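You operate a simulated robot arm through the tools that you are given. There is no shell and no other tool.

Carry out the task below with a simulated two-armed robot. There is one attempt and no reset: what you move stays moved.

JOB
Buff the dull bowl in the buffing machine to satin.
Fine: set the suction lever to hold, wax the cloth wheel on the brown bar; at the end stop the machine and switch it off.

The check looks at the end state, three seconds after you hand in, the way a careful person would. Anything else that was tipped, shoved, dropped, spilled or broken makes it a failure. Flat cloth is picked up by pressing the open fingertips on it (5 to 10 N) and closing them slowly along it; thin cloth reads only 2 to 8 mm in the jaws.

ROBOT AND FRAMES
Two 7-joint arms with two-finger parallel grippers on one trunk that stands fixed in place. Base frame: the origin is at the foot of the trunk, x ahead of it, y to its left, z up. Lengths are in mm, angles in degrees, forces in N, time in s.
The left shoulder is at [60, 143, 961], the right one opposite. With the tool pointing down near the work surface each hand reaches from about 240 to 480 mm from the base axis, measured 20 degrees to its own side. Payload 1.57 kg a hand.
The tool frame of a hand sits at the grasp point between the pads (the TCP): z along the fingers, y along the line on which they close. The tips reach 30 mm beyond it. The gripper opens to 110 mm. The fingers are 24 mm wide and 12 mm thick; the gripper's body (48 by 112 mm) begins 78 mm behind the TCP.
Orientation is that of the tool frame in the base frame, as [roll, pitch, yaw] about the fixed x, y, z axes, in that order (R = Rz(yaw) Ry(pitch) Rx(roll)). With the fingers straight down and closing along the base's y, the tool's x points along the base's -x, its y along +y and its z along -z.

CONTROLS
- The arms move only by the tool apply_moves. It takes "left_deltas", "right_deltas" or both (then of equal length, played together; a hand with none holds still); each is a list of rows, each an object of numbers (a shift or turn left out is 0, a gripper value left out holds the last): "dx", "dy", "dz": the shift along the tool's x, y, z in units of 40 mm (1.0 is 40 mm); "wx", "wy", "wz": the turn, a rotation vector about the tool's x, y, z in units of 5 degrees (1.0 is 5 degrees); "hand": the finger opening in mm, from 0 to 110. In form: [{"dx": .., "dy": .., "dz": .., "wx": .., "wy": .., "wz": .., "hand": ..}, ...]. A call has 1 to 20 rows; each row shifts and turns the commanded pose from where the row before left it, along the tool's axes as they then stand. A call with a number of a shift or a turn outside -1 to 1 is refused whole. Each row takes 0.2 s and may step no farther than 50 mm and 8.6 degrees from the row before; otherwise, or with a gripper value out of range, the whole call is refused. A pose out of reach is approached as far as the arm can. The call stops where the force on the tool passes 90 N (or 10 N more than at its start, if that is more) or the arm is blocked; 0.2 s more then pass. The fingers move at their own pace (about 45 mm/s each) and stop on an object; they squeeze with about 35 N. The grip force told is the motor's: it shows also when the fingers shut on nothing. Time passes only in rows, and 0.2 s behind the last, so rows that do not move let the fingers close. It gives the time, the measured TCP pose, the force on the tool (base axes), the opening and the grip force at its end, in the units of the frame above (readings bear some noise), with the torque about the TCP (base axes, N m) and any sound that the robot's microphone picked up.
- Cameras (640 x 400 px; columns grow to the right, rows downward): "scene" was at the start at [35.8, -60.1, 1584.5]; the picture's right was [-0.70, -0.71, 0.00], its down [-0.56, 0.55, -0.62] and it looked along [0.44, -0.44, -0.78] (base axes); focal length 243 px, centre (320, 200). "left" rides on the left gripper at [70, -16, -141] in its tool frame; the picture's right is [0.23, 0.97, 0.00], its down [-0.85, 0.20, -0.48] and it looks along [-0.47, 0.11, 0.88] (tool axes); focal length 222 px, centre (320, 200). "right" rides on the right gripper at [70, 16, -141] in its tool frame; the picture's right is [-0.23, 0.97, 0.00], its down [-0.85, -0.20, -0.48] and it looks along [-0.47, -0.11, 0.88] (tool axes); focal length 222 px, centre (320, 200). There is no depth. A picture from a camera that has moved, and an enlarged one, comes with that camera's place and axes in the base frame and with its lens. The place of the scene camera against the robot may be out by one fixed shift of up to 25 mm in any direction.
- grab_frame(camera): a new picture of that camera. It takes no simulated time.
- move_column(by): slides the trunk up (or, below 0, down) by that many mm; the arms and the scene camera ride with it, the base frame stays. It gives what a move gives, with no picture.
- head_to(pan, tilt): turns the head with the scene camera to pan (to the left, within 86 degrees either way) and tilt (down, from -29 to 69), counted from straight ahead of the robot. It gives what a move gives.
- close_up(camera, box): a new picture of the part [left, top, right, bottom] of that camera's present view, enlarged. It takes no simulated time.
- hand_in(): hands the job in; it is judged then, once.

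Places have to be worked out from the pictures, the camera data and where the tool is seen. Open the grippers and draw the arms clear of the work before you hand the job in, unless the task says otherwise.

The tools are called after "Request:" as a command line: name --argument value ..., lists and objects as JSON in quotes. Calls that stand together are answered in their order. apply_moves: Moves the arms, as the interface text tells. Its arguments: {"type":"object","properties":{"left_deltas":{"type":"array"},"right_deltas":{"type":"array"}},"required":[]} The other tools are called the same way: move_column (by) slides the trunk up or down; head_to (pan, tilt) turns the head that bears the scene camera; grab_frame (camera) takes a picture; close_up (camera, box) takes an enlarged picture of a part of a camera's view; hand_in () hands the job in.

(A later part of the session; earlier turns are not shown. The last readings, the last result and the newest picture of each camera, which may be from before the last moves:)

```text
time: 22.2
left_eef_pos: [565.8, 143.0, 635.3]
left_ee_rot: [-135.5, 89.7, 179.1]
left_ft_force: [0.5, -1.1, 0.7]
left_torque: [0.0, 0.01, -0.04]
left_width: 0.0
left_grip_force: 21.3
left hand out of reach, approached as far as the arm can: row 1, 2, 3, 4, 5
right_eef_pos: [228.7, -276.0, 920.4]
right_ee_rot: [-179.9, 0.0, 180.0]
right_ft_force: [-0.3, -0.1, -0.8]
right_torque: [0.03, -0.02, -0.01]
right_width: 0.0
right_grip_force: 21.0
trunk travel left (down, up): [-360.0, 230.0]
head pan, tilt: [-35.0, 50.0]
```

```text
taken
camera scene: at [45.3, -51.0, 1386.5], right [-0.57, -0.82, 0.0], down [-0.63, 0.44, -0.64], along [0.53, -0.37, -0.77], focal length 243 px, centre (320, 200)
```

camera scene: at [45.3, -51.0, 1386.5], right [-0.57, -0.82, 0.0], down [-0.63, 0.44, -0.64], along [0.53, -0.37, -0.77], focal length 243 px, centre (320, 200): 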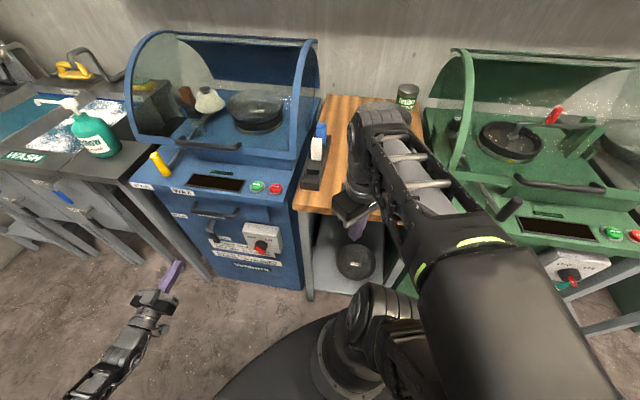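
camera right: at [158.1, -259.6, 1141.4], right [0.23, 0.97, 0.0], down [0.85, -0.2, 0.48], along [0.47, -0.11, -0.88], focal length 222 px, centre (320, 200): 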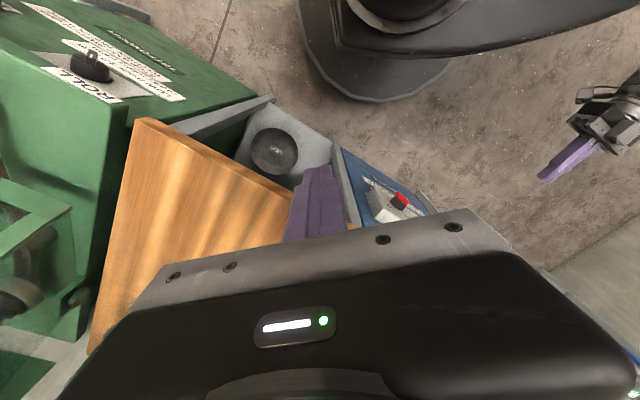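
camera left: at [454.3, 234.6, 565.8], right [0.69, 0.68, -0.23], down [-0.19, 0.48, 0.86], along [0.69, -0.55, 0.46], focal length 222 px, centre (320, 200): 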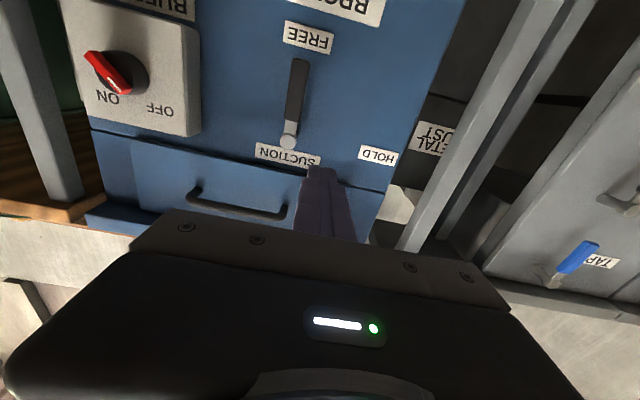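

Still limited by the wrist at that height. I tilt the hand 30° downward, which relieves the wrist, then move right of the lever and closer.

Request:
apply_moves --left_deltas '[{"wy": 1}, {"wy": 1}, {"wy": 1}, {"wy": 1}, {"wy": 1}, {"wy": 1}, {"dy": -0.68, "dz": 0.5}, {"dy": -0.68, "dz": 0.5}, {"dy": -0.68, "dz": 0.5}, {"dz": 0.8}]'

Request:
grab_frame --camera "left"

Request:
grab_frame --camera "scene"

```text
time: 24.4
left_eef_pos: [563.9, 28.3, 587.3]
left_ee_rot: [179.8, 60.0, 134.9]
left_ft_force: [0.3, 0.1, 0.8]
left_torque: [0.0, 0.0, -0.03]
left_width: 0.0
left_grip_force: 21.6
right_eef_pos: [228.1, -275.9, 920.8]
right_ee_rot: [180.0, 0.1, 180.0]
right_ft_force: [-0.2, 0.0, 1.7]
right_torque: [0.0, -0.01, -0.02]
right_width: 0.1
right_grip_force: 21.5
trunk travel left (down, up): [-360.0, 230.0]
head pan, tilt: [-35.0, 50.0]
```

```text
taken
camera left: at [441.2, 129.2, 599.0], right [0.61, 0.77, -0.2], down [0.15, 0.13, 0.98], along [0.78, -0.62, -0.04], focal length 222 px, centre (320, 200)
```

left: 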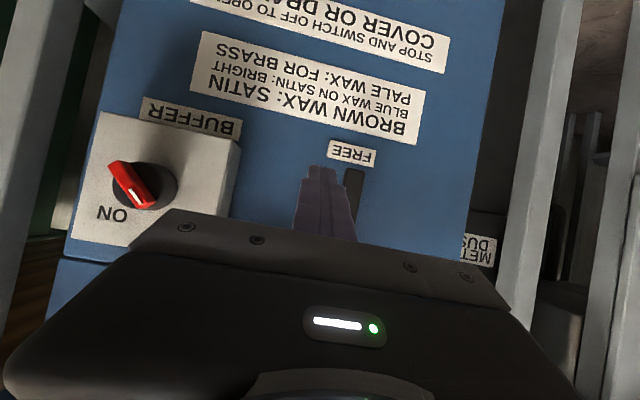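

```text
taken
camera scene: at [45.2, -51.0, 1386.5], right [-0.57, -0.82, 0.0], down [-0.63, 0.44, -0.64], along [0.53, -0.37, -0.77], focal length 243 px, centre (320, 200)
```

scene: 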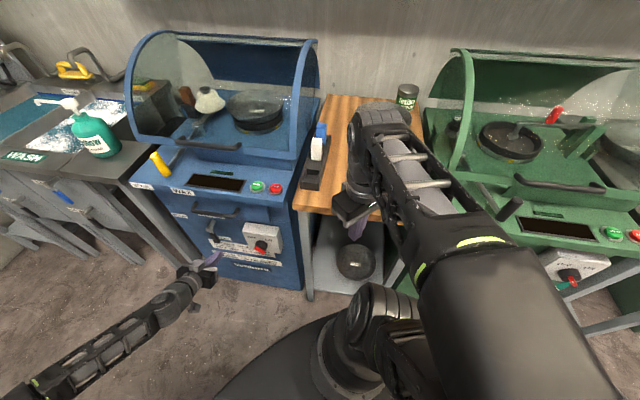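

The fingertips are just right of the lever (seen beside the finger). I move in so the finger crosses the lever's plane, still to its right.

Request:
apply_moves --left_deltas '[{"dx": -0.434, "dz": 0.625}, {"dx": -0.434, "dz": 0.625}]'

Request:
grab_frame --camera "left"

Request:
close_up --camera "scene" --box '[150, 190, 310, 290]'

```text
time: 25.0
left_eef_pos: [598.5, -0.7, 600.2]
left_ee_rot: [-180.0, 60.0, 134.9]
left_ft_force: [-0.3, -0.4, 0.2]
left_torque: [0.02, 0.02, -0.01]
left_width: 0.0
left_grip_force: 21.7
left hand out of reach, approached as far as the arm can: row 2
right_eef_pos: [227.4, -277.1, 921.0]
right_ee_rot: [-180.0, 0.2, 179.9]
right_ft_force: [0.0, -0.9, 1.0]
right_torque: [-0.01, 0.0, 0.0]
right_width: 0.0
right_grip_force: 21.3
trunk travel left (down, up): [-360.0, 230.0]
head pan, tilt: [-35.0, 50.0]
```

```text
taken
camera left: at [475.8, 99.4, 610.1], right [0.61, 0.77, -0.2], down [0.15, 0.13, 0.98], along [0.78, -0.63, -0.03], focal length 222 px, centre (320, 200)
```

left: 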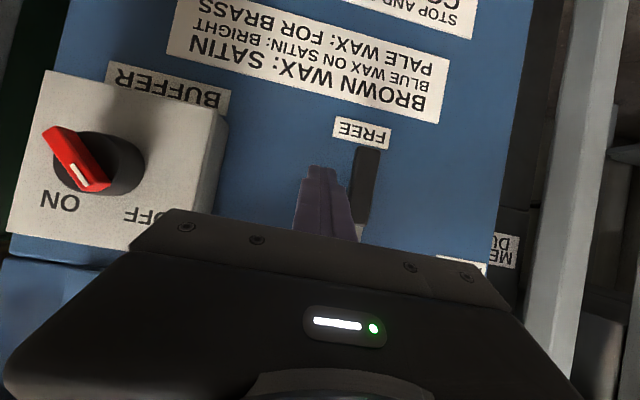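

```text
4.00 times, centred on (230, 240) of scene
camera zoom: at [45.1, -51.1, 1386.5], right [-0.57, -0.82, 0.0], down [-0.63, 0.44, -0.64], along [0.53, -0.37, -0.77], focal length 973 px, centre (680, 40)
```

zoom: 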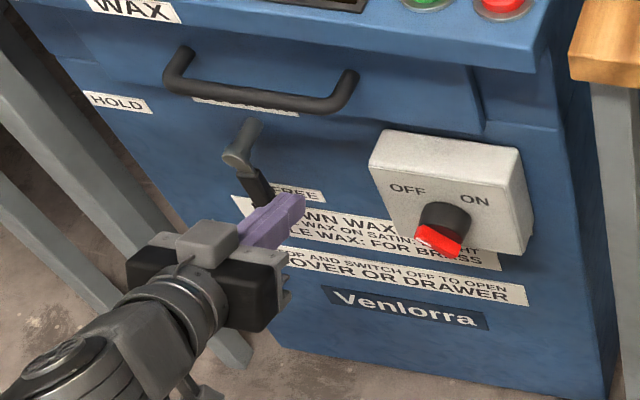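

I'm about 16 mm short of the depth I want because of the wrist limit. The right hand has room (its tips are ~80 mm in front of the bench), so I lower the trunk another 60 mm; the left finger just slides down beside the lever without touching it.

Request:
move_column --by -60

Request:
apply_moves --left_deltas '[{"dx": -0.65, "dz": -0.37}, {"dx": -0.5, "dz": 0}, {"dx": -0.17, "dz": 0.3}]'

Request:
grab_frame --camera "left"

Request:
grab_frame --camera "scene"

```text
time: 26.0
left_eef_pos: [598.2, -0.4, 538.8]
left_ee_rot: [179.9, 60.1, 134.9]
left_ft_force: [-0.1, 0.8, 0.3]
left_torque: [0.04, 0.02, 0.0]
left_width: 0.0
left_grip_force: 21.5
right_eef_pos: [227.4, -276.0, 861.2]
right_ee_rot: [-180.0, 0.1, 180.0]
right_ft_force: [0.2, 1.1, -0.6]
right_torque: [-0.03, 0.01, -0.01]
right_width: 0.1
right_grip_force: 20.9
trunk travel left (down, up): [-300.0, 290.0]
head pan, tilt: [-35.0, 50.0]
```

```text
time: 26.8
left_eef_pos: [611.2, -11.9, 590.2]
left_ee_rot: [179.9, 60.1, 134.9]
left_ft_force: [0.0, -1.1, 0.3]
left_torque: [0.01, -0.02, 0.0]
left_width: 0.0
left_grip_force: 21.4
left hand out of reach, approached as far as the arm can: row 3
right_eef_pos: [227.7, -276.6, 860.0]
right_ee_rot: [180.0, 0.1, -180.0]
right_ft_force: [-0.9, -0.9, 0.2]
right_torque: [0.03, -0.05, -0.02]
right_width: 0.0
right_grip_force: 21.5
trunk travel left (down, up): [-300.0, 290.0]
head pan, tilt: [-35.0, 50.0]
```

```text
taken
camera left: at [489.0, 89.1, 599.8], right [0.61, 0.77, -0.2], down [0.15, 0.13, 0.98], along [0.78, -0.63, -0.03], focal length 222 px, centre (320, 200)
```

left: 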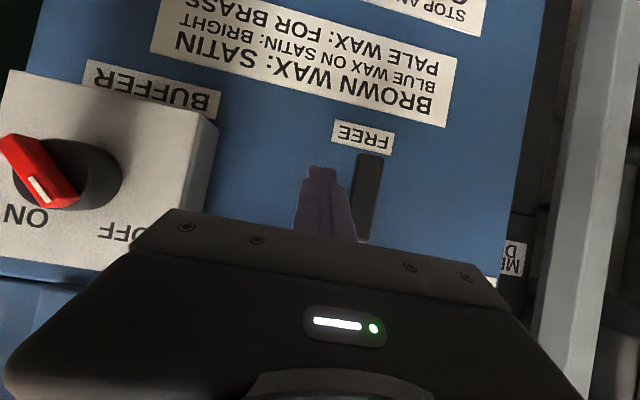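

```text
taken
camera scene: at [45.0, -50.9, 1326.5], right [-0.57, -0.82, 0.0], down [-0.63, 0.44, -0.64], along [0.53, -0.37, -0.77], focal length 243 px, centre (320, 200)
```

scene: 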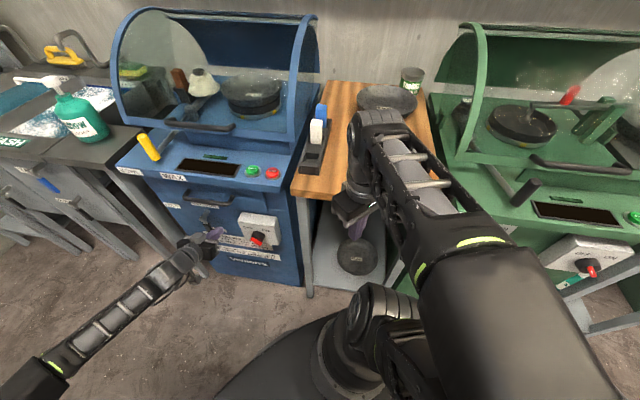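

The finger is now at lever depth just to its right (m≈441, z≈590). I start pushing the lever's end left along its arc, in small steps to about half travel.

Request:
apply_moves --left_deltas '[{"dy": 0.2, "dx": -0.02, "dz": -0.01}, {"dy": 0.2, "dx": -0.02, "dz": -0.01}, {"dy": 0.186, "dx": 0.045, "dz": 0.026}, {"dy": 0.186, "dx": 0.045, "dz": 0.026}, {"dy": 0.21, "dx": 0.003, "dz": 0.002}, {"dy": 0.21, "dx": 0.003, "dz": 0.002}, {"dy": 0.216, "dx": -0.047, "dz": -0.027}, {"dy": 0.216, "dx": -0.047, "dz": -0.027}]'

Request:
grab_frame --camera "left"

Request:
close_up --camera "scene" --box '[140, 170, 300, 270]'

```text
time: 28.6
left_eef_pos: [657.7, 33.6, 588.6]
left_ee_rot: [179.8, 60.0, 134.9]
left_ft_force: [-0.6, -0.6, -0.1]
left_torque: [-0.02, 0.0, 0.01]
left_width: 0.1
left_grip_force: 21.3
right_eef_pos: [228.2, -277.0, 861.6]
right_ee_rot: [180.0, 0.1, -179.9]
right_ft_force: [0.4, 0.2, 0.6]
right_torque: [-0.03, 0.01, 0.0]
right_width: 0.1
right_grip_force: 20.9
trunk travel left (down, up): [-300.0, 290.0]
head pan, tilt: [-35.0, 50.0]
```

```text
taken
camera left: at [534.7, 134.2, 600.6], right [0.61, 0.77, -0.2], down [0.15, 0.13, 0.98], along [0.78, -0.63, -0.03], focal length 222 px, centre (320, 200)
```

left: 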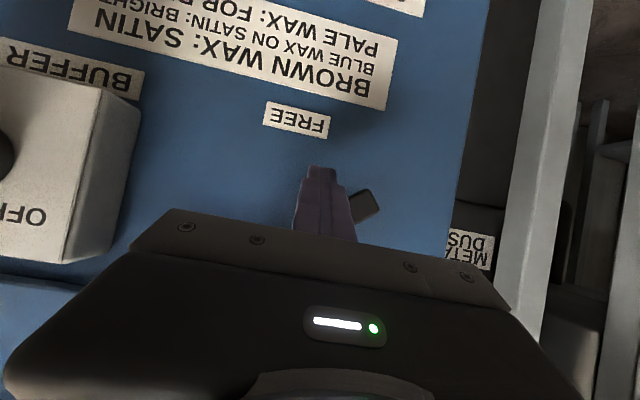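

```text
4.00 times, centred on (220, 220) of scene
camera zoom: at [45.1, -50.9, 1326.5], right [-0.57, -0.82, 0.0], down [-0.63, 0.44, -0.64], along [0.53, -0.37, -0.77], focal length 973 px, centre (720, 120)
```

zoom: 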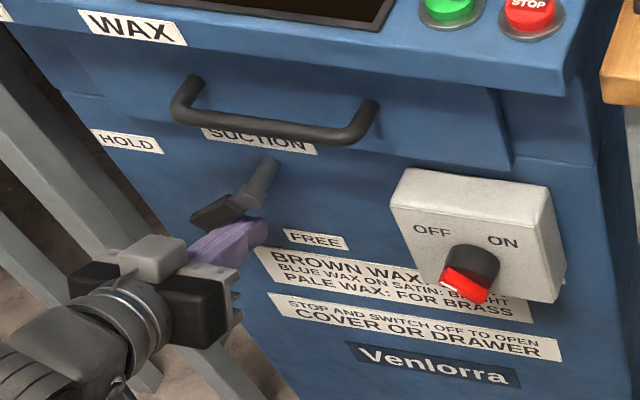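

The lever follows freely with hardly any force and is now swung to lower left. I continue the arc up to horizontal at HOLD.

Request:
apply_moves --left_deltas '[{"dy": 0.2, "dx": -0.14, "dz": -0.081}, {"dy": 0.2, "dx": -0.14, "dz": -0.081}, {"dy": 0.166, "dx": -0.159, "dz": -0.092}, {"dy": 0.166, "dx": -0.159, "dz": -0.092}, {"dy": 0.107, "dx": -0.2, "dz": -0.117}, {"dy": 0.107, "dx": -0.2, "dz": -0.117}, {"dy": 0.03, "dx": -0.108, "dz": -0.062}]'

Request:
grab_frame --camera "left"

Request:
close_up --camera "scene" --box '[140, 170, 300, 270]'

```text
time: 30.2
left_eef_pos: [673.7, 61.0, 628.5]
left_ee_rot: [-179.7, 58.8, 135.8]
left_ft_force: [-6.0, 0.4, -42.8]
left_torque: [0.49, 0.37, -0.07]
left_width: 0.0
left_grip_force: 21.1
left hand out of reach, approached as far as the arm can: row 5, 6
right_eef_pos: [230.2, -276.4, 860.2]
right_ee_rot: [-179.9, -0.1, 180.0]
right_ft_force: [-0.2, -0.7, 0.9]
right_torque: [-0.02, 0.0, -0.02]
right_width: 0.0
right_grip_force: 21.2
trunk travel left (down, up): [-300.0, 290.0]
head pan, tilt: [-35.0, 50.0]
```

```text
taken
camera left: at [551.4, 160.7, 643.2], right [0.6, 0.78, -0.2], down [0.17, 0.12, 0.98], along [0.78, -0.62, -0.06], focal length 222 px, centre (320, 200)
```

left: 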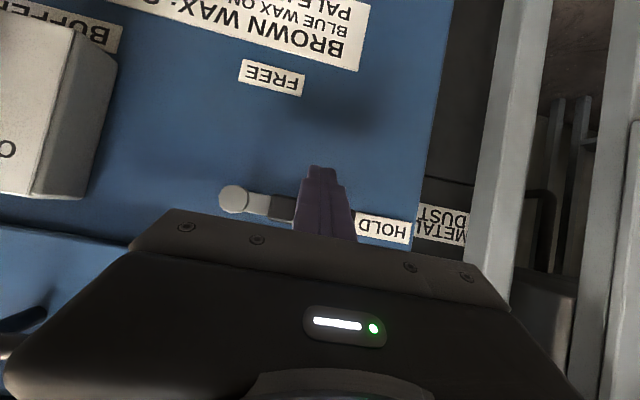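

```text
4.00 times, centred on (220, 220) of scene
camera zoom: at [48.6, -50.6, 1325.8], right [-0.57, -0.82, 0.0], down [-0.63, 0.44, -0.64], along [0.52, -0.37, -0.77], focal length 973 px, centre (720, 120)
```

zoom: 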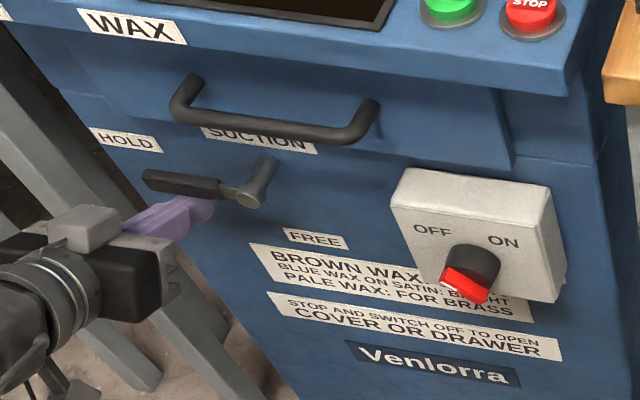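

The lever is horizontal at HOLD and pressing its stop (43 N). I ease down off it and draw straight back from the face.

Request:
apply_moves --left_deltas '[{"dx": 0.325, "dz": 0.18}, {"dx": 0.2, "dz": 0.11}, {"dx": 0.42, "dz": -0.72}, {"dx": 0.42, "dz": -0.72}, {"dx": 0.42, "dz": -0.72}]'

Request:
grab_frame --camera "left"

Request:
close_up --camera "scene" --box '[140, 170, 300, 270]'

```text
time: 31.4
left_eef_pos: [605.1, 128.8, 617.3]
left_ee_rot: [180.0, 60.2, 134.9]
left_ft_force: [-0.6, -0.4, 0.8]
left_torque: [0.01, 0.0, 0.0]
left_width: 0.2
left_grip_force: 21.2
right_eef_pos: [226.5, -276.3, 860.9]
right_ee_rot: [180.0, 0.0, 179.9]
right_ft_force: [-0.6, 0.7, 0.0]
right_torque: [0.01, 0.01, -0.04]
right_width: 0.0
right_grip_force: 21.9
trunk travel left (down, up): [-300.0, 290.0]
head pan, tilt: [-35.0, 50.0]
```

```text
taken
camera left: at [483.1, 230.0, 628.8], right [0.61, 0.77, -0.2], down [0.15, 0.13, 0.98], along [0.78, -0.63, -0.03], focal length 222 px, centre (320, 200)
```

left: 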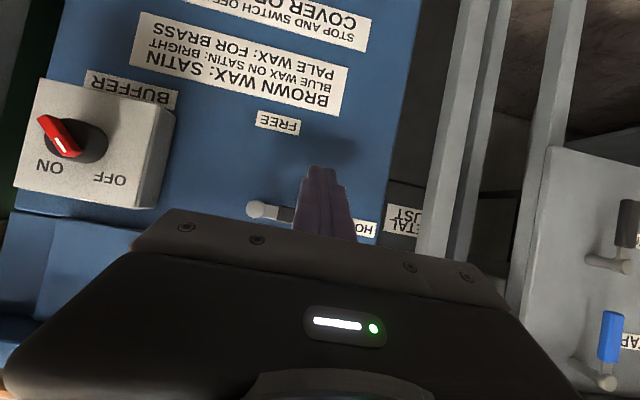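

```text
4.00 times, centred on (220, 220) of scene
camera zoom: at [45.2, -50.9, 1326.5], right [-0.57, -0.82, 0.0], down [-0.63, 0.44, -0.64], along [0.53, -0.37, -0.77], focal length 973 px, centre (720, 120)
```

zoom: 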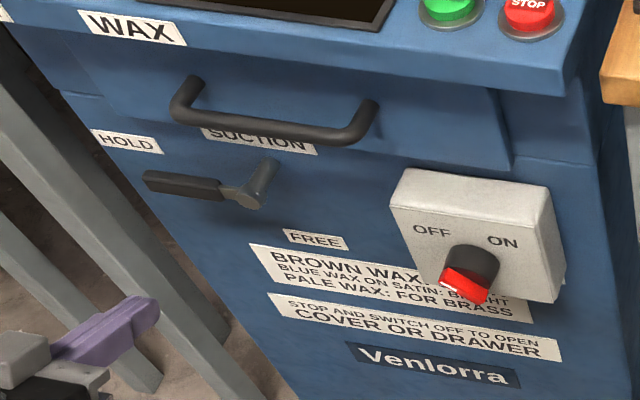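

The suction lever stays at HOLD. Next is the switch: I move the left hand over in front of the knob (w≈271, z≈614), level it, and turn it 45° so the fingers will close across the red bar.

Request:
apply_moves --left_deltas '[{"dz": -0.6}, {"wy": -1, "dy": -0.9}, {"wy": -1, "dy": -0.9}, {"wy": -1, "dy": -0.9}, {"wy": -1, "dy": -0.9}, {"wy": -1, "dy": -0.9}, {"wy": -1, "dy": -0.9}, {"dy": -0.8, "hand": 40}, {"wz": -1}, {"wz": -1}, {"wz": -1}, {"wz": -1}, {"wz": -1}, {"wz": -1}, {"wz": -1}, {"wz": -1}, {"wz": -1}]'

Request:
grab_frame --camera "left"

Request:
grab_frame --camera "scene"

```text
time: 35.0
left_eef_pos: [418.0, -28.9, 631.4]
left_ee_rot: [-90.1, 44.8, -135.2]
left_ft_force: [-0.5, 1.3, 0.4]
left_torque: [0.01, 0.01, 0.02]
left_width: 39.9
left_grip_force: 0.1
right_eef_pos: [227.8, -275.7, 860.2]
right_ee_rot: [180.0, 0.1, -180.0]
right_ft_force: [-0.7, -0.3, -0.6]
right_torque: [-0.02, -0.01, -0.02]
right_width: 0.0
right_grip_force: 21.4
trunk travel left (down, up): [-300.0, 290.0]
head pan, tilt: [-35.0, 50.0]
```

```text
taken
camera left: at [274.9, 27.9, 593.5], right [0.37, 0.37, -0.85], down [0.19, 0.87, 0.46], along [0.91, -0.33, 0.25], focal length 222 px, centre (320, 200)
```

left: 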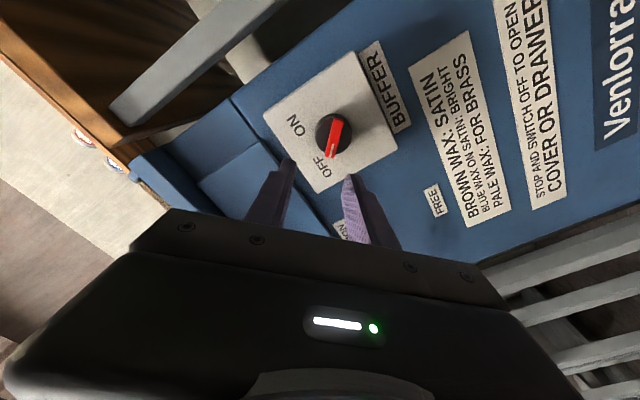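

```text
taken
camera scene: at [45.1, -50.9, 1326.5], right [-0.57, -0.82, 0.0], down [-0.63, 0.44, -0.64], along [0.53, -0.37, -0.77], focal length 243 px, centre (320, 200)
```

scene: 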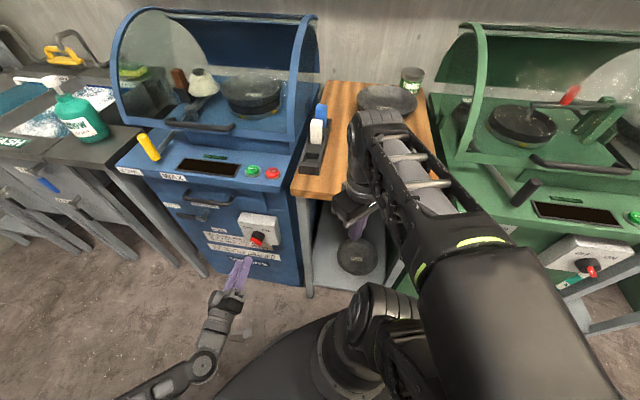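

The hand faces the knob with fingers flanking the direction of the red bar. I enlarge the view to refine the alignment and judge the bar's height.

Request:
close_up --camera "left" --box '[240, 80, 420, 220]'

Request:
close_up --camera "scene" --box '[210, 200, 290, 250]'

```text
2.86 times, centred on (330, 150) of left
camera zoom: at [274.9, 27.9, 593.5], right [0.37, 0.37, -0.85], down [0.19, 0.87, 0.46], along [0.91, -0.33, 0.25], focal length 635 px, centre (291, 343)
```

zoom: 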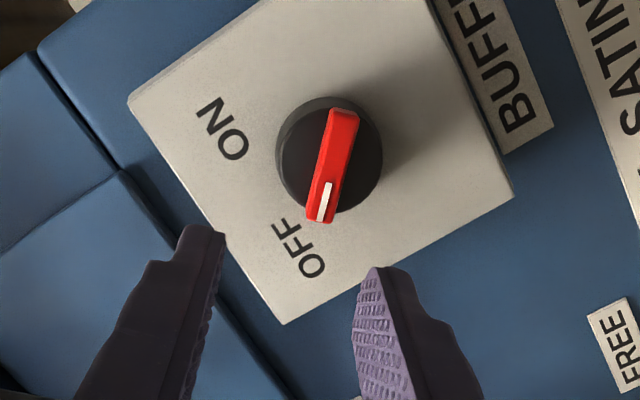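

```text
8.00 times, centred on (250, 225) of scene
camera zoom: at [45.1, -50.9, 1326.5], right [-0.57, -0.82, 0.0], down [-0.63, 0.44, -0.64], along [0.53, -0.37, -0.77], focal length 1946 px, centre (880, 0)
```

zoom: 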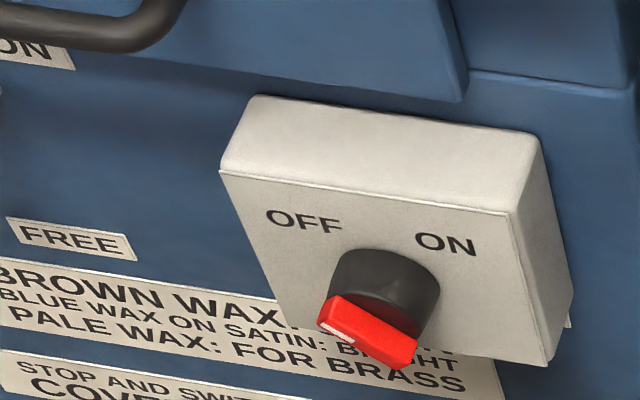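

Bar centre comes out at about w=272, z=612.5, front at m≈422. I align and move in to just short of the bar, then check.

Request:
apply_moves --left_deltas '[{"dx": 0.384, "dy": 0.281}, {"dz": 0.7}, {"dz": 0.7}]'

Request:
grab_frame --camera "left"

Request:
close_up --camera "scene" --box '[190, 190, 310, 265]'

```text
time: 35.8
left_eef_pos: [464.1, -60.8, 627.7]
left_ee_rot: [-90.0, 45.1, -135.1]
left_ft_force: [0.9, -0.3, 0.6]
left_torque: [-0.01, -0.01, 0.02]
left_width: 40.1
left_grip_force: 0.1
left hand out of reach, approached as far as the arm can: row 1, 3
right_eef_pos: [227.4, -277.1, 860.8]
right_ee_rot: [180.0, 0.1, 180.0]
right_ft_force: [0.1, -0.1, 0.1]
right_torque: [-0.02, 0.01, -0.02]
right_width: 0.0
right_grip_force: 21.1
trunk travel left (down, up): [-300.0, 290.0]
head pan, tilt: [-35.0, 50.0]
```

```text
taken
camera left: at [320.5, -2.8, 590.0], right [0.37, 0.37, -0.85], down [0.19, 0.87, 0.46], along [0.91, -0.34, 0.25], focal length 222 px, centre (320, 200)
```

left: 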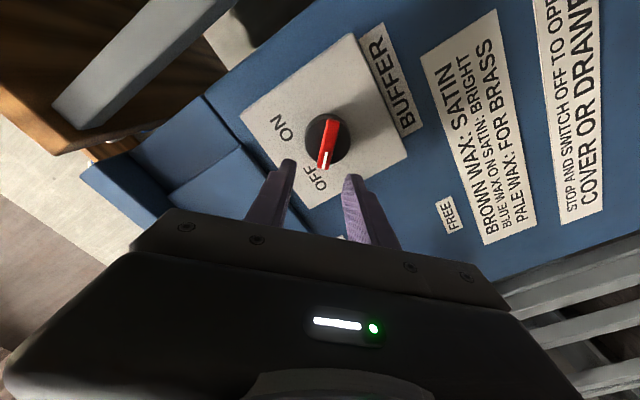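

```text
5.33 times, centred on (250, 228) of scene
camera zoom: at [45.0, -50.7, 1326.5], right [-0.57, -0.82, 0.0], down [-0.63, 0.44, -0.64], along [0.53, -0.37, -0.77], focal length 1298 px, centre (693, 53)
```

zoom: 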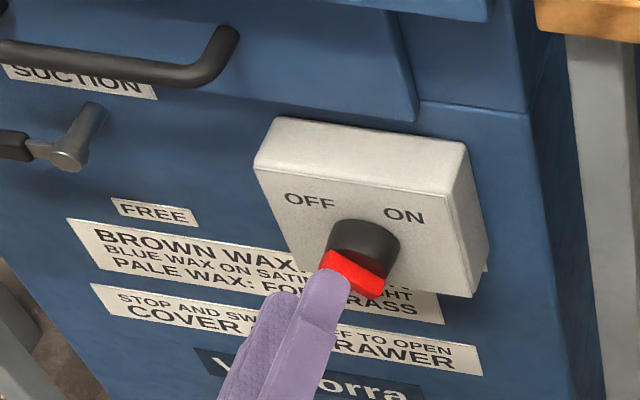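

The hand hits its low limit again, about 15 mm too high and 13 mm too far left. Its tips are still clear of the bar, so I lower the trunk 40 mm more and then realign upward.

Request:
apply_moves --left_deltas '[{"dz": -0.5}]'

Request:
move_column --by -40

Request:
grab_frame --camera "right"

Request:
grab_frame --camera "scene"

```text
time: 36.2
left_eef_pos: [448.5, -46.7, 627.0]
left_ee_rot: [-89.9, 45.0, -135.0]
left_ft_force: [-0.3, -0.3, -0.6]
left_torque: [-0.02, -0.01, 0.01]
left_width: 39.8
left_grip_force: 0.1
right_eef_pos: [226.8, -276.5, 860.5]
right_ee_rot: [-180.0, 0.1, 180.0]
right_ft_force: [-0.4, -0.3, 1.0]
right_torque: [0.04, 0.0, 0.0]
right_width: 0.0
right_grip_force: 21.1
trunk travel left (down, up): [-300.0, 290.0]
head pan, tilt: [-35.0, 50.0]
```

```text
time: 37.0
left_eef_pos: [449.9, -46.4, 587.1]
left_ee_rot: [-89.9, 45.1, -134.9]
left_ft_force: [-0.1, 0.6, -0.9]
left_torque: [0.01, -0.05, -0.02]
left_width: 39.9
left_grip_force: 0.0
right_eef_pos: [228.9, -276.3, 820.6]
right_ee_rot: [179.9, 0.1, -179.9]
right_ft_force: [0.6, 0.9, -0.3]
right_torque: [-0.03, -0.02, 0.01]
right_width: 0.0
right_grip_force: 21.3
trunk travel left (down, up): [-260.0, 330.0]
head pan, tilt: [-35.0, 50.0]
```

```text
taken
camera right: at [157.9, -260.2, 961.3], right [0.23, 0.97, 0.0], down [0.85, -0.2, 0.48], along [0.47, -0.11, -0.88], focal length 222 px, centre (320, 200)
```

right: 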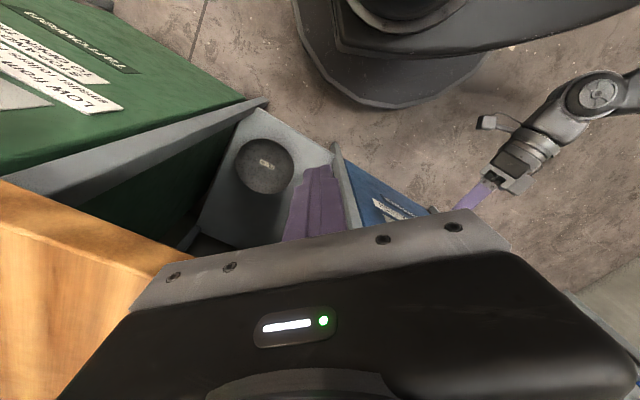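

```text
taken
camera scene: at [45.0, -51.0, 1286.5], right [-0.57, -0.82, 0.0], down [-0.63, 0.44, -0.64], along [0.53, -0.37, -0.77], focal length 243 px, centre (320, 200)
```

scene: 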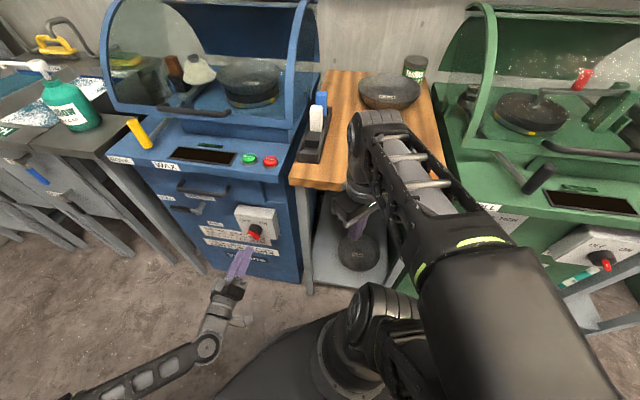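

The right hand is still clear of the bench. I realign the left hand with the bar (right 13 mm, up 25 mm) and move in to just short of it.

Request:
apply_moves --left_deltas '[{"dx": -0.219, "dy": -0.682}, {"dz": 0.7}]'

Request:
grab_frame --camera "left"

Request:
close_up --camera "left" --box '[240, 80, 420, 220]'

Request:
close_up --camera "scene" --box '[190, 190, 310, 265]'

```text
time: 37.6
left_eef_pos: [459.4, -72.3, 612.8]
left_ee_rot: [-89.9, 45.1, -135.0]
left_ft_force: [0.1, 0.4, 0.0]
left_torque: [-0.02, -0.01, 0.0]
left_width: 39.9
left_grip_force: 0.1
right_eef_pos: [227.1, -276.3, 821.7]
right_ee_rot: [179.9, 0.2, 180.0]
right_ft_force: [0.3, 0.5, 0.1]
right_torque: [-0.03, 0.01, 0.04]
right_width: 0.0
right_grip_force: 21.2
trunk travel left (down, up): [-260.0, 330.0]
head pan, tilt: [-35.0, 50.0]
```

```text
taken
camera left: at [316.8, -14.8, 576.3], right [0.37, 0.37, -0.85], down [0.19, 0.87, 0.46], along [0.91, -0.33, 0.25], focal length 222 px, centre (320, 200)
```

left: 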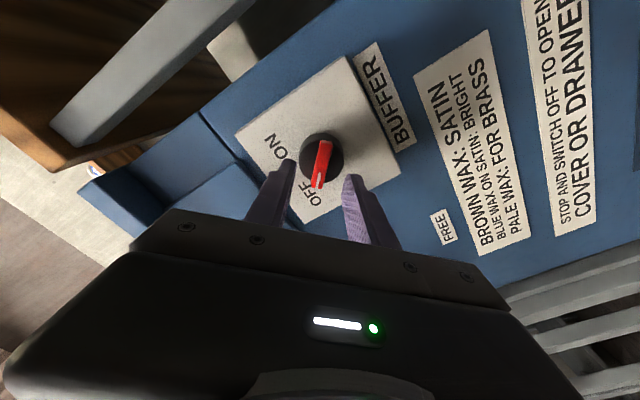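

```text
2.86 times, centred on (330, 150) of left
camera zoom: at [316.8, -14.8, 576.3], right [0.37, 0.37, -0.85], down [0.19, 0.87, 0.46], along [0.91, -0.33, 0.25], focal length 635 px, centre (291, 343)
```

zoom: 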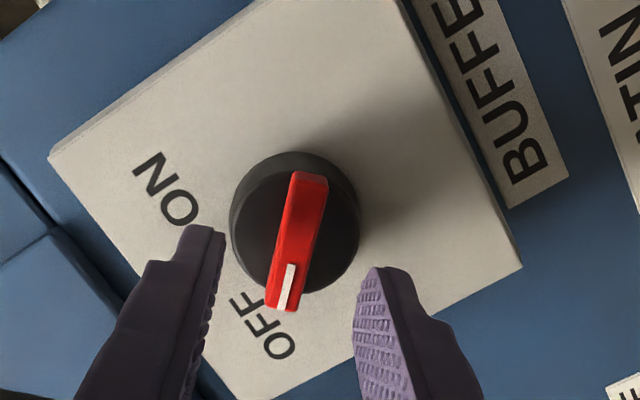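

```text
5.33 times, centred on (250, 228) of scene
camera zoom: at [44.9, -50.7, 1286.5], right [-0.57, -0.82, 0.0], down [-0.63, 0.44, -0.64], along [0.53, -0.37, -0.77], focal length 1298 px, centre (693, 53)
```

zoom: 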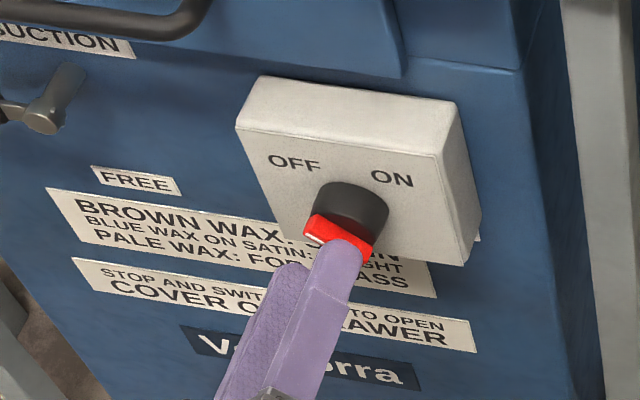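

Alignment is within a few millimetres. I move in 24 mm so the tips straddle the red bar.

Request:
apply_moves --left_deltas '[{"dx": 0.07, "dy": 0.02, "dz": 0.2}, {"dz": 0.2}, {"dz": 0.2}]'

Request:
close_up --camera "left" --box '[240, 80, 420, 220]'

Request:
close_up --camera "scene" --box '[190, 190, 310, 265]'

```text
time: 38.4
left_eef_pos: [476.1, -74.0, 618.1]
left_ee_rot: [-90.2, 45.0, -135.2]
left_ft_force: [0.6, 0.2, 1.3]
left_torque: [-0.03, 0.01, -0.02]
left_width: 40.0
left_grip_force: 0.1
left hand out of reach, approached as far as the arm can: row 1, 2, 3
right_eef_pos: [227.2, -275.9, 821.6]
right_ee_rot: [-179.9, 0.1, 179.9]
right_ft_force: [0.6, 0.4, 0.7]
right_torque: [0.0, 0.01, -0.01]
right_width: 0.0
right_grip_force: 22.2
trunk travel left (down, up): [-260.0, 330.0]
head pan, tilt: [-35.0, 50.0]
```

```text
2.86 times, centred on (330, 150) of left
camera zoom: at [331.5, -15.9, 581.0], right [0.37, 0.37, -0.85], down [0.19, 0.86, 0.46], along [0.91, -0.34, 0.25], focal length 635 px, centre (291, 343)
```

zoom: 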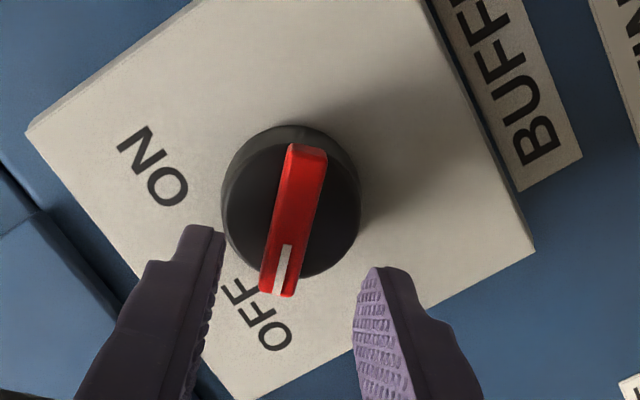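

```text
5.33 times, centred on (250, 228) of scene
camera zoom: at [45.1, -51.0, 1286.5], right [-0.57, -0.82, 0.0], down [-0.63, 0.44, -0.64], along [0.53, -0.37, -0.77], focal length 1298 px, centre (693, 53)
```

zoom: 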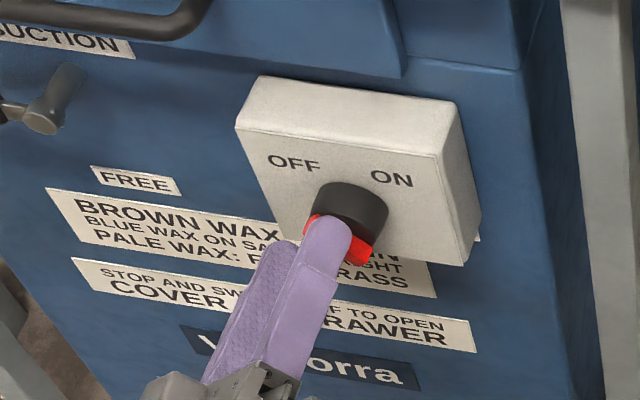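

The wrist limit again lifts the hand off target as I go deeper; the trunk must come down more. First I back the left hand off 40 mm, then bring the right hand to a freer place in front of the trunk, well ahead of the bench and above the left hand.

Request:
apply_moves --left_deltas '[{"dz": -0.8}, {"dz": -0.5}]'

Request:
apply_moves --right_deltas '[{"dx": -0.2, "dy": 0.6, "dz": -0.4}, {"dx": -0.2, "dy": 0.6, "dz": -0.4}, {"dx": -0.2, "dy": 0.6, "dz": -0.4}, {"dx": -0.2, "dy": 0.6, "dz": -0.4}, {"dx": -0.2, "dy": 0.6, "dz": -0.4}]'

Request:
grab_frame --camera "scene"

Request:
grab_frame --camera "right"

```text
time: 39.0
left_eef_pos: [437.7, -36.6, 617.8]
left_ee_rot: [-90.0, 45.1, -135.0]
left_ft_force: [-0.4, -0.8, -0.8]
left_torque: [-0.01, 0.01, 0.05]
left_width: 40.2
left_grip_force: 0.0
right_eef_pos: [227.9, -276.4, 820.0]
right_ee_rot: [180.0, 0.2, -179.9]
right_ft_force: [0.3, 0.4, 1.4]
right_torque: [-0.03, -0.01, 0.04]
right_width: 0.3
right_grip_force: 21.7
trunk travel left (down, up): [-260.0, 330.0]
head pan, tilt: [-35.0, 50.0]
```

```text
time: 40.2
left_eef_pos: [438.4, -35.5, 617.5]
left_ee_rot: [-90.0, 45.1, -135.1]
left_ft_force: [-0.6, 0.3, 0.5]
left_torque: [0.03, 0.01, -0.01]
left_width: 40.0
left_grip_force: 0.0
right_eef_pos: [282.9, -171.5, 835.9]
right_ee_rot: [-180.0, 0.0, -180.0]
right_ft_force: [0.4, 0.2, -0.6]
right_torque: [0.02, 0.01, 0.01]
right_width: 0.0
right_grip_force: 21.6
right hand out of reach, approached as far as the arm can: row 1, 3, 4, 5
trunk travel left (down, up): [-260.0, 330.0]
head pan, tilt: [-35.0, 50.0]
```

```text
taken
camera scene: at [44.9, -51.1, 1286.5], right [-0.57, -0.82, 0.0], down [-0.63, 0.44, -0.64], along [0.53, -0.37, -0.77], focal length 243 px, centre (320, 200)
```

scene: 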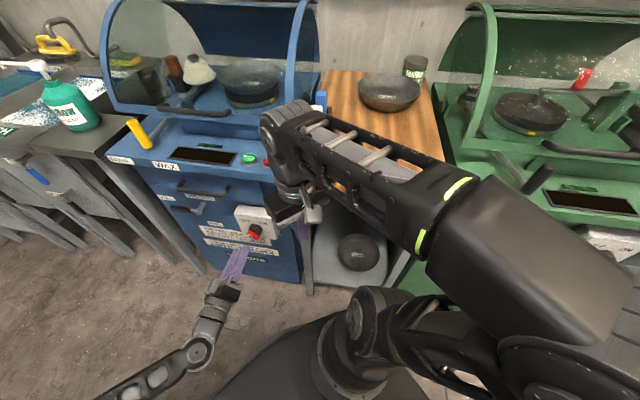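

```text
taken
camera right: at [214.3, -156.0, 977.0], right [0.23, 0.97, 0.0], down [0.85, -0.2, 0.48], along [0.47, -0.11, -0.88], focal length 222 px, centre (320, 200)
```

right: 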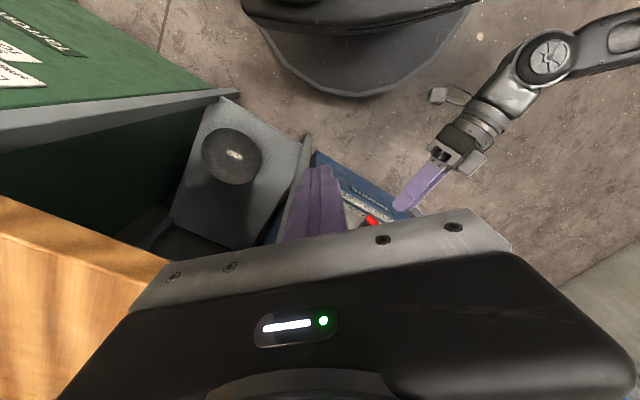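

The right hand is now over 110 mm ahead of the bench. I nudge it a little further left and lower the trunk by 60 mm.

Request:
apply_moves --right_deltas '[{"dy": 0.6, "dx": 0.1}, {"dy": 0.6, "dx": 0.1}]'

Request:
move_column --by -60

Request:
grab_frame --camera "scene"

Request:
grab_frame --camera "right"

```text
time: 40.8
left_eef_pos: [439.6, -38.1, 617.9]
left_ee_rot: [-89.9, 45.1, -135.0]
left_ft_force: [0.7, 0.1, -0.7]
left_torque: [0.01, -0.03, -0.03]
left_width: 40.0
left_grip_force: 0.1
right_eef_pos: [276.6, -124.7, 836.3]
right_ee_rot: [-180.0, 0.1, 180.0]
right_ft_force: [-0.6, -0.1, 0.3]
right_torque: [-0.05, 0.03, -0.02]
right_width: 0.0
right_grip_force: 21.4
trunk travel left (down, up): [-260.0, 330.0]
head pan, tilt: [-35.0, 50.0]
```

```text
time: 41.8
left_eef_pos: [438.7, -37.5, 558.7]
left_ee_rot: [-89.9, 45.0, -134.9]
left_ft_force: [0.2, -0.5, -0.2]
left_torque: [0.0, -0.02, 0.0]
left_width: 40.0
left_grip_force: 0.1
right_eef_pos: [277.0, -124.1, 777.3]
right_ee_rot: [-180.0, 0.1, -180.0]
right_ft_force: [-0.2, 0.6, -0.2]
right_torque: [-0.02, -0.02, -0.02]
right_width: 0.0
right_grip_force: 21.6
trunk travel left (down, up): [-200.0, 390.0]
head pan, tilt: [-35.0, 50.0]
```

```text
taken
camera scene: at [45.1, -51.0, 1226.6], right [-0.57, -0.82, 0.0], down [-0.63, 0.44, -0.64], along [0.53, -0.37, -0.77], focal length 243 px, centre (320, 200)
```

scene: 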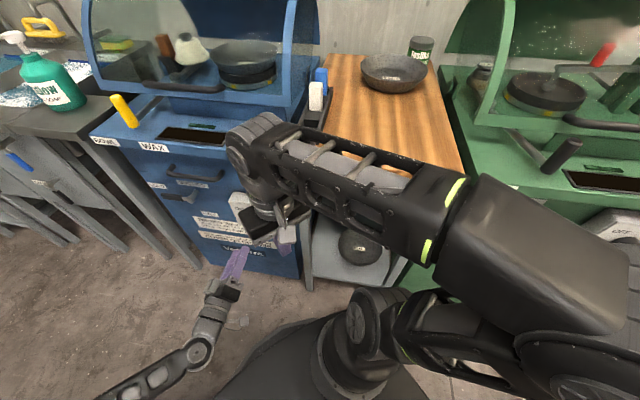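

```text
taken
camera right: at [206.5, -108.6, 917.5], right [0.23, 0.97, 0.0], down [0.85, -0.2, 0.48], along [0.47, -0.11, -0.88], focal length 222 px, centre (320, 200)
```

right: 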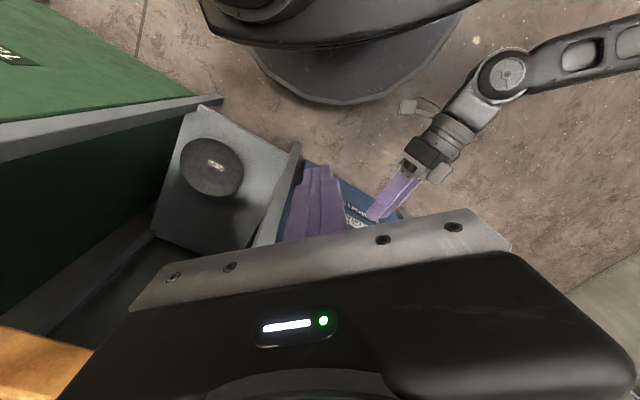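

Now the left hand has room: I realign it with the knob (up 53 mm, right 11 mm) and move in to m≈385.

Request:
apply_moves --left_deltas '[{"dx": -0.365, "dy": -0.57}, {"dx": -0.365, "dy": -0.57}, {"dz": 0.6}, {"dz": 0.6}]'

Request:
close_up --camera "left" --box '[240, 80, 420, 220]'

```text
time: 42.8
left_eef_pos: [462.7, -79.4, 610.3]
left_ee_rot: [-89.8, 45.0, -135.0]
left_ft_force: [0.4, -0.4, -0.2]
left_torque: [0.03, 0.01, -0.01]
left_width: 40.0
left_grip_force: 0.0
right_eef_pos: [275.3, -124.0, 778.5]
right_ee_rot: [180.0, 0.1, 180.0]
right_ft_force: [-0.1, -0.3, 0.3]
right_torque: [0.01, 0.0, -0.01]
right_width: 0.0
right_grip_force: 21.7
trunk travel left (down, up): [-200.0, 390.0]
head pan, tilt: [-35.0, 50.0]
```

```text
2.86 times, centred on (330, 150) of left
camera zoom: at [320.1, -21.3, 573.5], right [0.37, 0.37, -0.85], down [0.19, 0.87, 0.46], along [0.91, -0.33, 0.25], focal length 635 px, centre (291, 343)
```

zoom: 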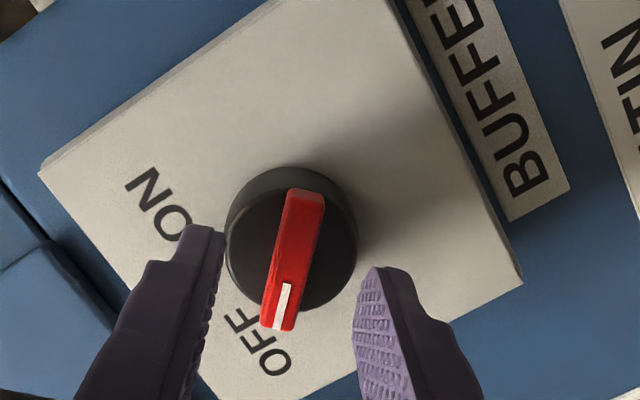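

Reach is fine now and the alignment looks good. I move in another 17 mm and close on the red bar.

Request:
apply_moves --left_deltas '[{"dz": 0.22}, {"dz": 0.22}, {"hand": 25}, {"hand": 0}, {}, {}]'

Request:
close_up --camera "left" --box '[240, 80, 420, 220]'

Request:
close_up --camera "scene" --box '[170, 170, 330, 270]'

```text
time: 44.2
left_eef_pos: [472.5, -88.6, 611.6]
left_ee_rot: [-90.1, 45.0, -135.4]
left_ft_force: [-41.7, 56.3, 6.2]
left_torque: [-0.36, -0.66, -1.05]
left_width: 39.5
left_grip_force: 35.0
right_eef_pos: [275.6, -124.7, 778.2]
right_ee_rot: [-179.7, 0.3, 179.8]
right_ft_force: [0.0, -0.2, -0.1]
right_torque: [-0.04, -0.05, -0.02]
right_width: 0.0
right_grip_force: 21.7
trunk travel left (down, up): [-200.0, 390.0]
head pan, tilt: [-35.0, 50.0]
stopped in row 6 (left hand): the force on the tool passed its limit at 91 N (the readings are from after the stop); the commanded pose is now the measured one
```

```text
2.86 times, centred on (330, 150) of left
camera zoom: at [329.9, -29.1, 574.3], right [0.37, 0.37, -0.85], down [0.19, 0.86, 0.46], along [0.91, -0.34, 0.25], focal length 635 px, centre (291, 343)
```

zoom: 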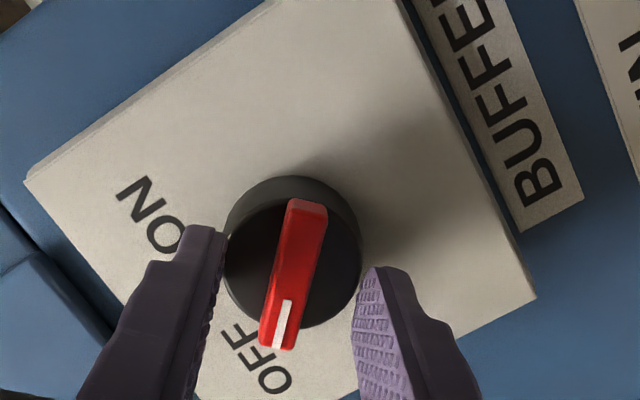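

```text
4.00 times, centred on (250, 220) of scene
camera zoom: at [42.2, -47.0, 1227.1], right [-0.57, -0.82, 0.0], down [-0.63, 0.44, -0.65], along [0.53, -0.37, -0.76], focal length 973 px, centre (600, 120)
```

zoom: 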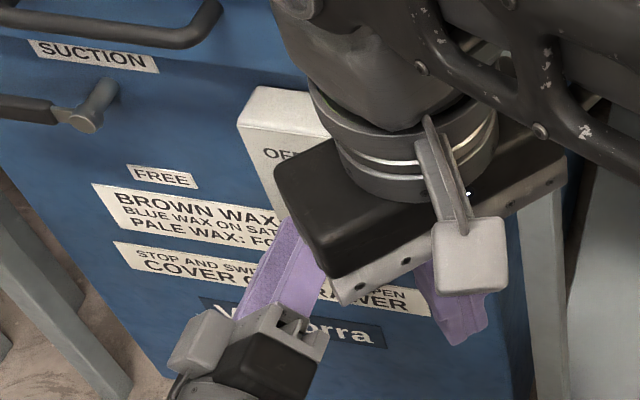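

The fingertips hit the black knob's face (about 70 N) and couldn't close; that face is then at m≈427. I back off 5 mm with the fingers set to close, so they shut on the raised red bar.

Request:
apply_moves --left_deltas '[{"dz": -0.12, "hand": 40}, {"hand": 30}, {"hand": 20}, {"hand": 0}, {}, {}]'

Request:
close_up --camera "left" --box '[240, 80, 420, 220]'

```text
time: 45.6
left_eef_pos: [469.8, -87.2, 609.2]
left_ee_rot: [-90.4, 45.0, -135.9]
left_ft_force: [-8.2, 0.0, 3.2]
left_torque: [0.31, 0.25, -0.43]
left_width: 11.0
left_grip_force: 28.7
right_eef_pos: [276.6, -125.4, 776.6]
right_ee_rot: [-180.0, 0.1, 179.8]
right_ft_force: [0.0, 0.0, 0.4]
right_torque: [-0.03, -0.02, -0.02]
right_width: 0.2
right_grip_force: 21.2
trunk travel left (down, up): [-200.0, 390.0]
head pan, tilt: [-35.0, 50.0]
```

```text
2.86 times, centred on (330, 150) of left
camera zoom: at [327.5, -28.7, 573.7], right [0.37, 0.37, -0.85], down [0.2, 0.86, 0.47], along [0.91, -0.34, 0.25], focal length 635 px, centre (291, 343)
```

zoom: 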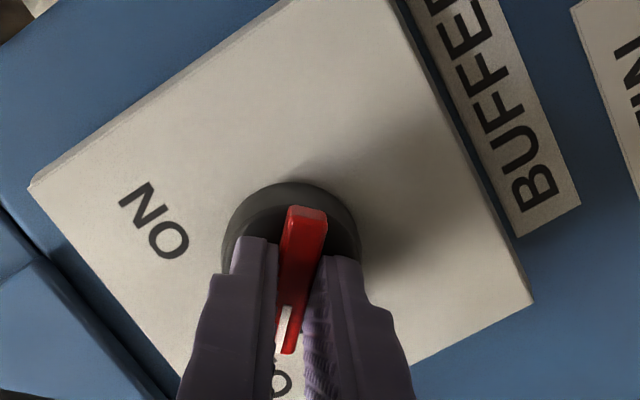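

The fingers hold the red bar (11 mm). I turn the hand clockwise about the knob axis, 45° first, checking force.

Request:
apply_moves --left_deltas '[{"dx": -0.06}, {"wz": 1}, {"wz": 1}, {"wz": 1}, {"wz": 1}, {"wz": 1}, {"wz": 1}, {"wz": 1}, {"wz": 1}, {"wz": 1}]'

Request:
grab_frame --camera "left"

```text
time: 47.8
left_eef_pos: [469.9, -88.1, 611.7]
left_ee_rot: [168.7, 89.7, 122.8]
left_ft_force: [-24.3, -11.1, -12.2]
left_torque: [0.55, 0.58, -0.29]
left_width: 10.8
left_grip_force: 28.3
right_eef_pos: [276.9, -126.6, 776.9]
right_ee_rot: [180.0, 0.1, 179.9]
right_ft_force: [0.9, -0.4, 0.3]
right_torque: [-0.01, 0.0, 0.02]
right_width: 0.1
right_grip_force: 21.7
trunk travel left (down, up): [-200.0, 390.0]
head pan, tilt: [-35.0, 50.0]
```

```text
taken
camera left: at [359.9, 3.3, 543.0], right [0.7, 0.68, -0.23], down [-0.19, 0.48, 0.86], along [0.69, -0.56, 0.46], focal length 222 px, centre (320, 200)
```

left: 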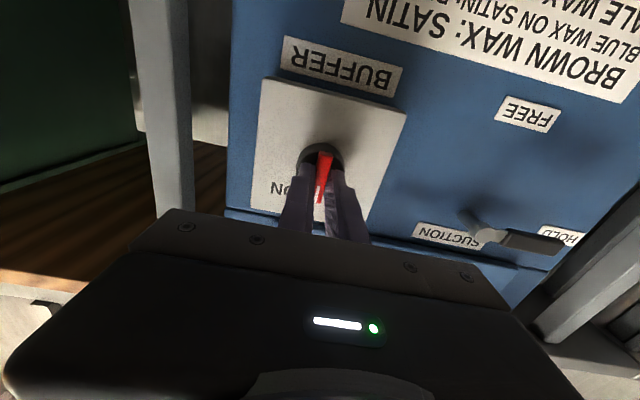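

The bar is upright, halfway. A sideways force of ~25 N says I'm slightly left of the axis, so I shift 1.5 mm right and turn the remaining 45°.

Request:
apply_moves --left_deltas '[{"dy": -0.04}, {"wz": 1}, {"wz": 1}, {"wz": 1}, {"wz": 1}, {"wz": 1}, {"wz": 1}, {"wz": 1}, {"wz": 1}, {"wz": 1}]'

Request:
grab_frame --camera "left"

```text
time: 50.0
left_eef_pos: [469.7, -87.2, 610.8]
left_ee_rot: [90.6, 44.9, 44.6]
left_ft_force: [-22.5, -8.2, -12.8]
left_torque: [0.24, 0.47, 0.11]
left_width: 10.8
left_grip_force: 28.9
right_eef_pos: [277.0, -126.4, 776.4]
right_ee_rot: [-180.0, 0.2, 179.8]
right_ft_force: [-0.3, -0.2, 0.0]
right_torque: [-0.01, 0.02, -0.04]
right_width: 0.0
right_grip_force: 21.1
trunk travel left (down, up): [-200.0, 390.0]
head pan, tilt: [-35.0, 50.0]
```

```text
taken
camera left: at [397.8, 39.9, 551.7], right [0.61, 0.59, 0.53], down [-0.66, 0.01, 0.75], along [0.43, -0.81, 0.4], focal length 222 px, centre (320, 200)
```

left: 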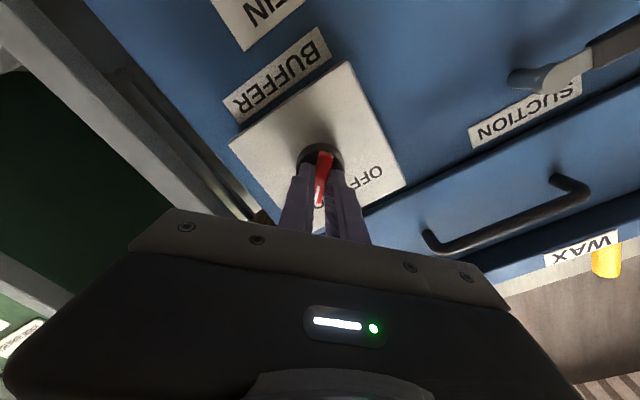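

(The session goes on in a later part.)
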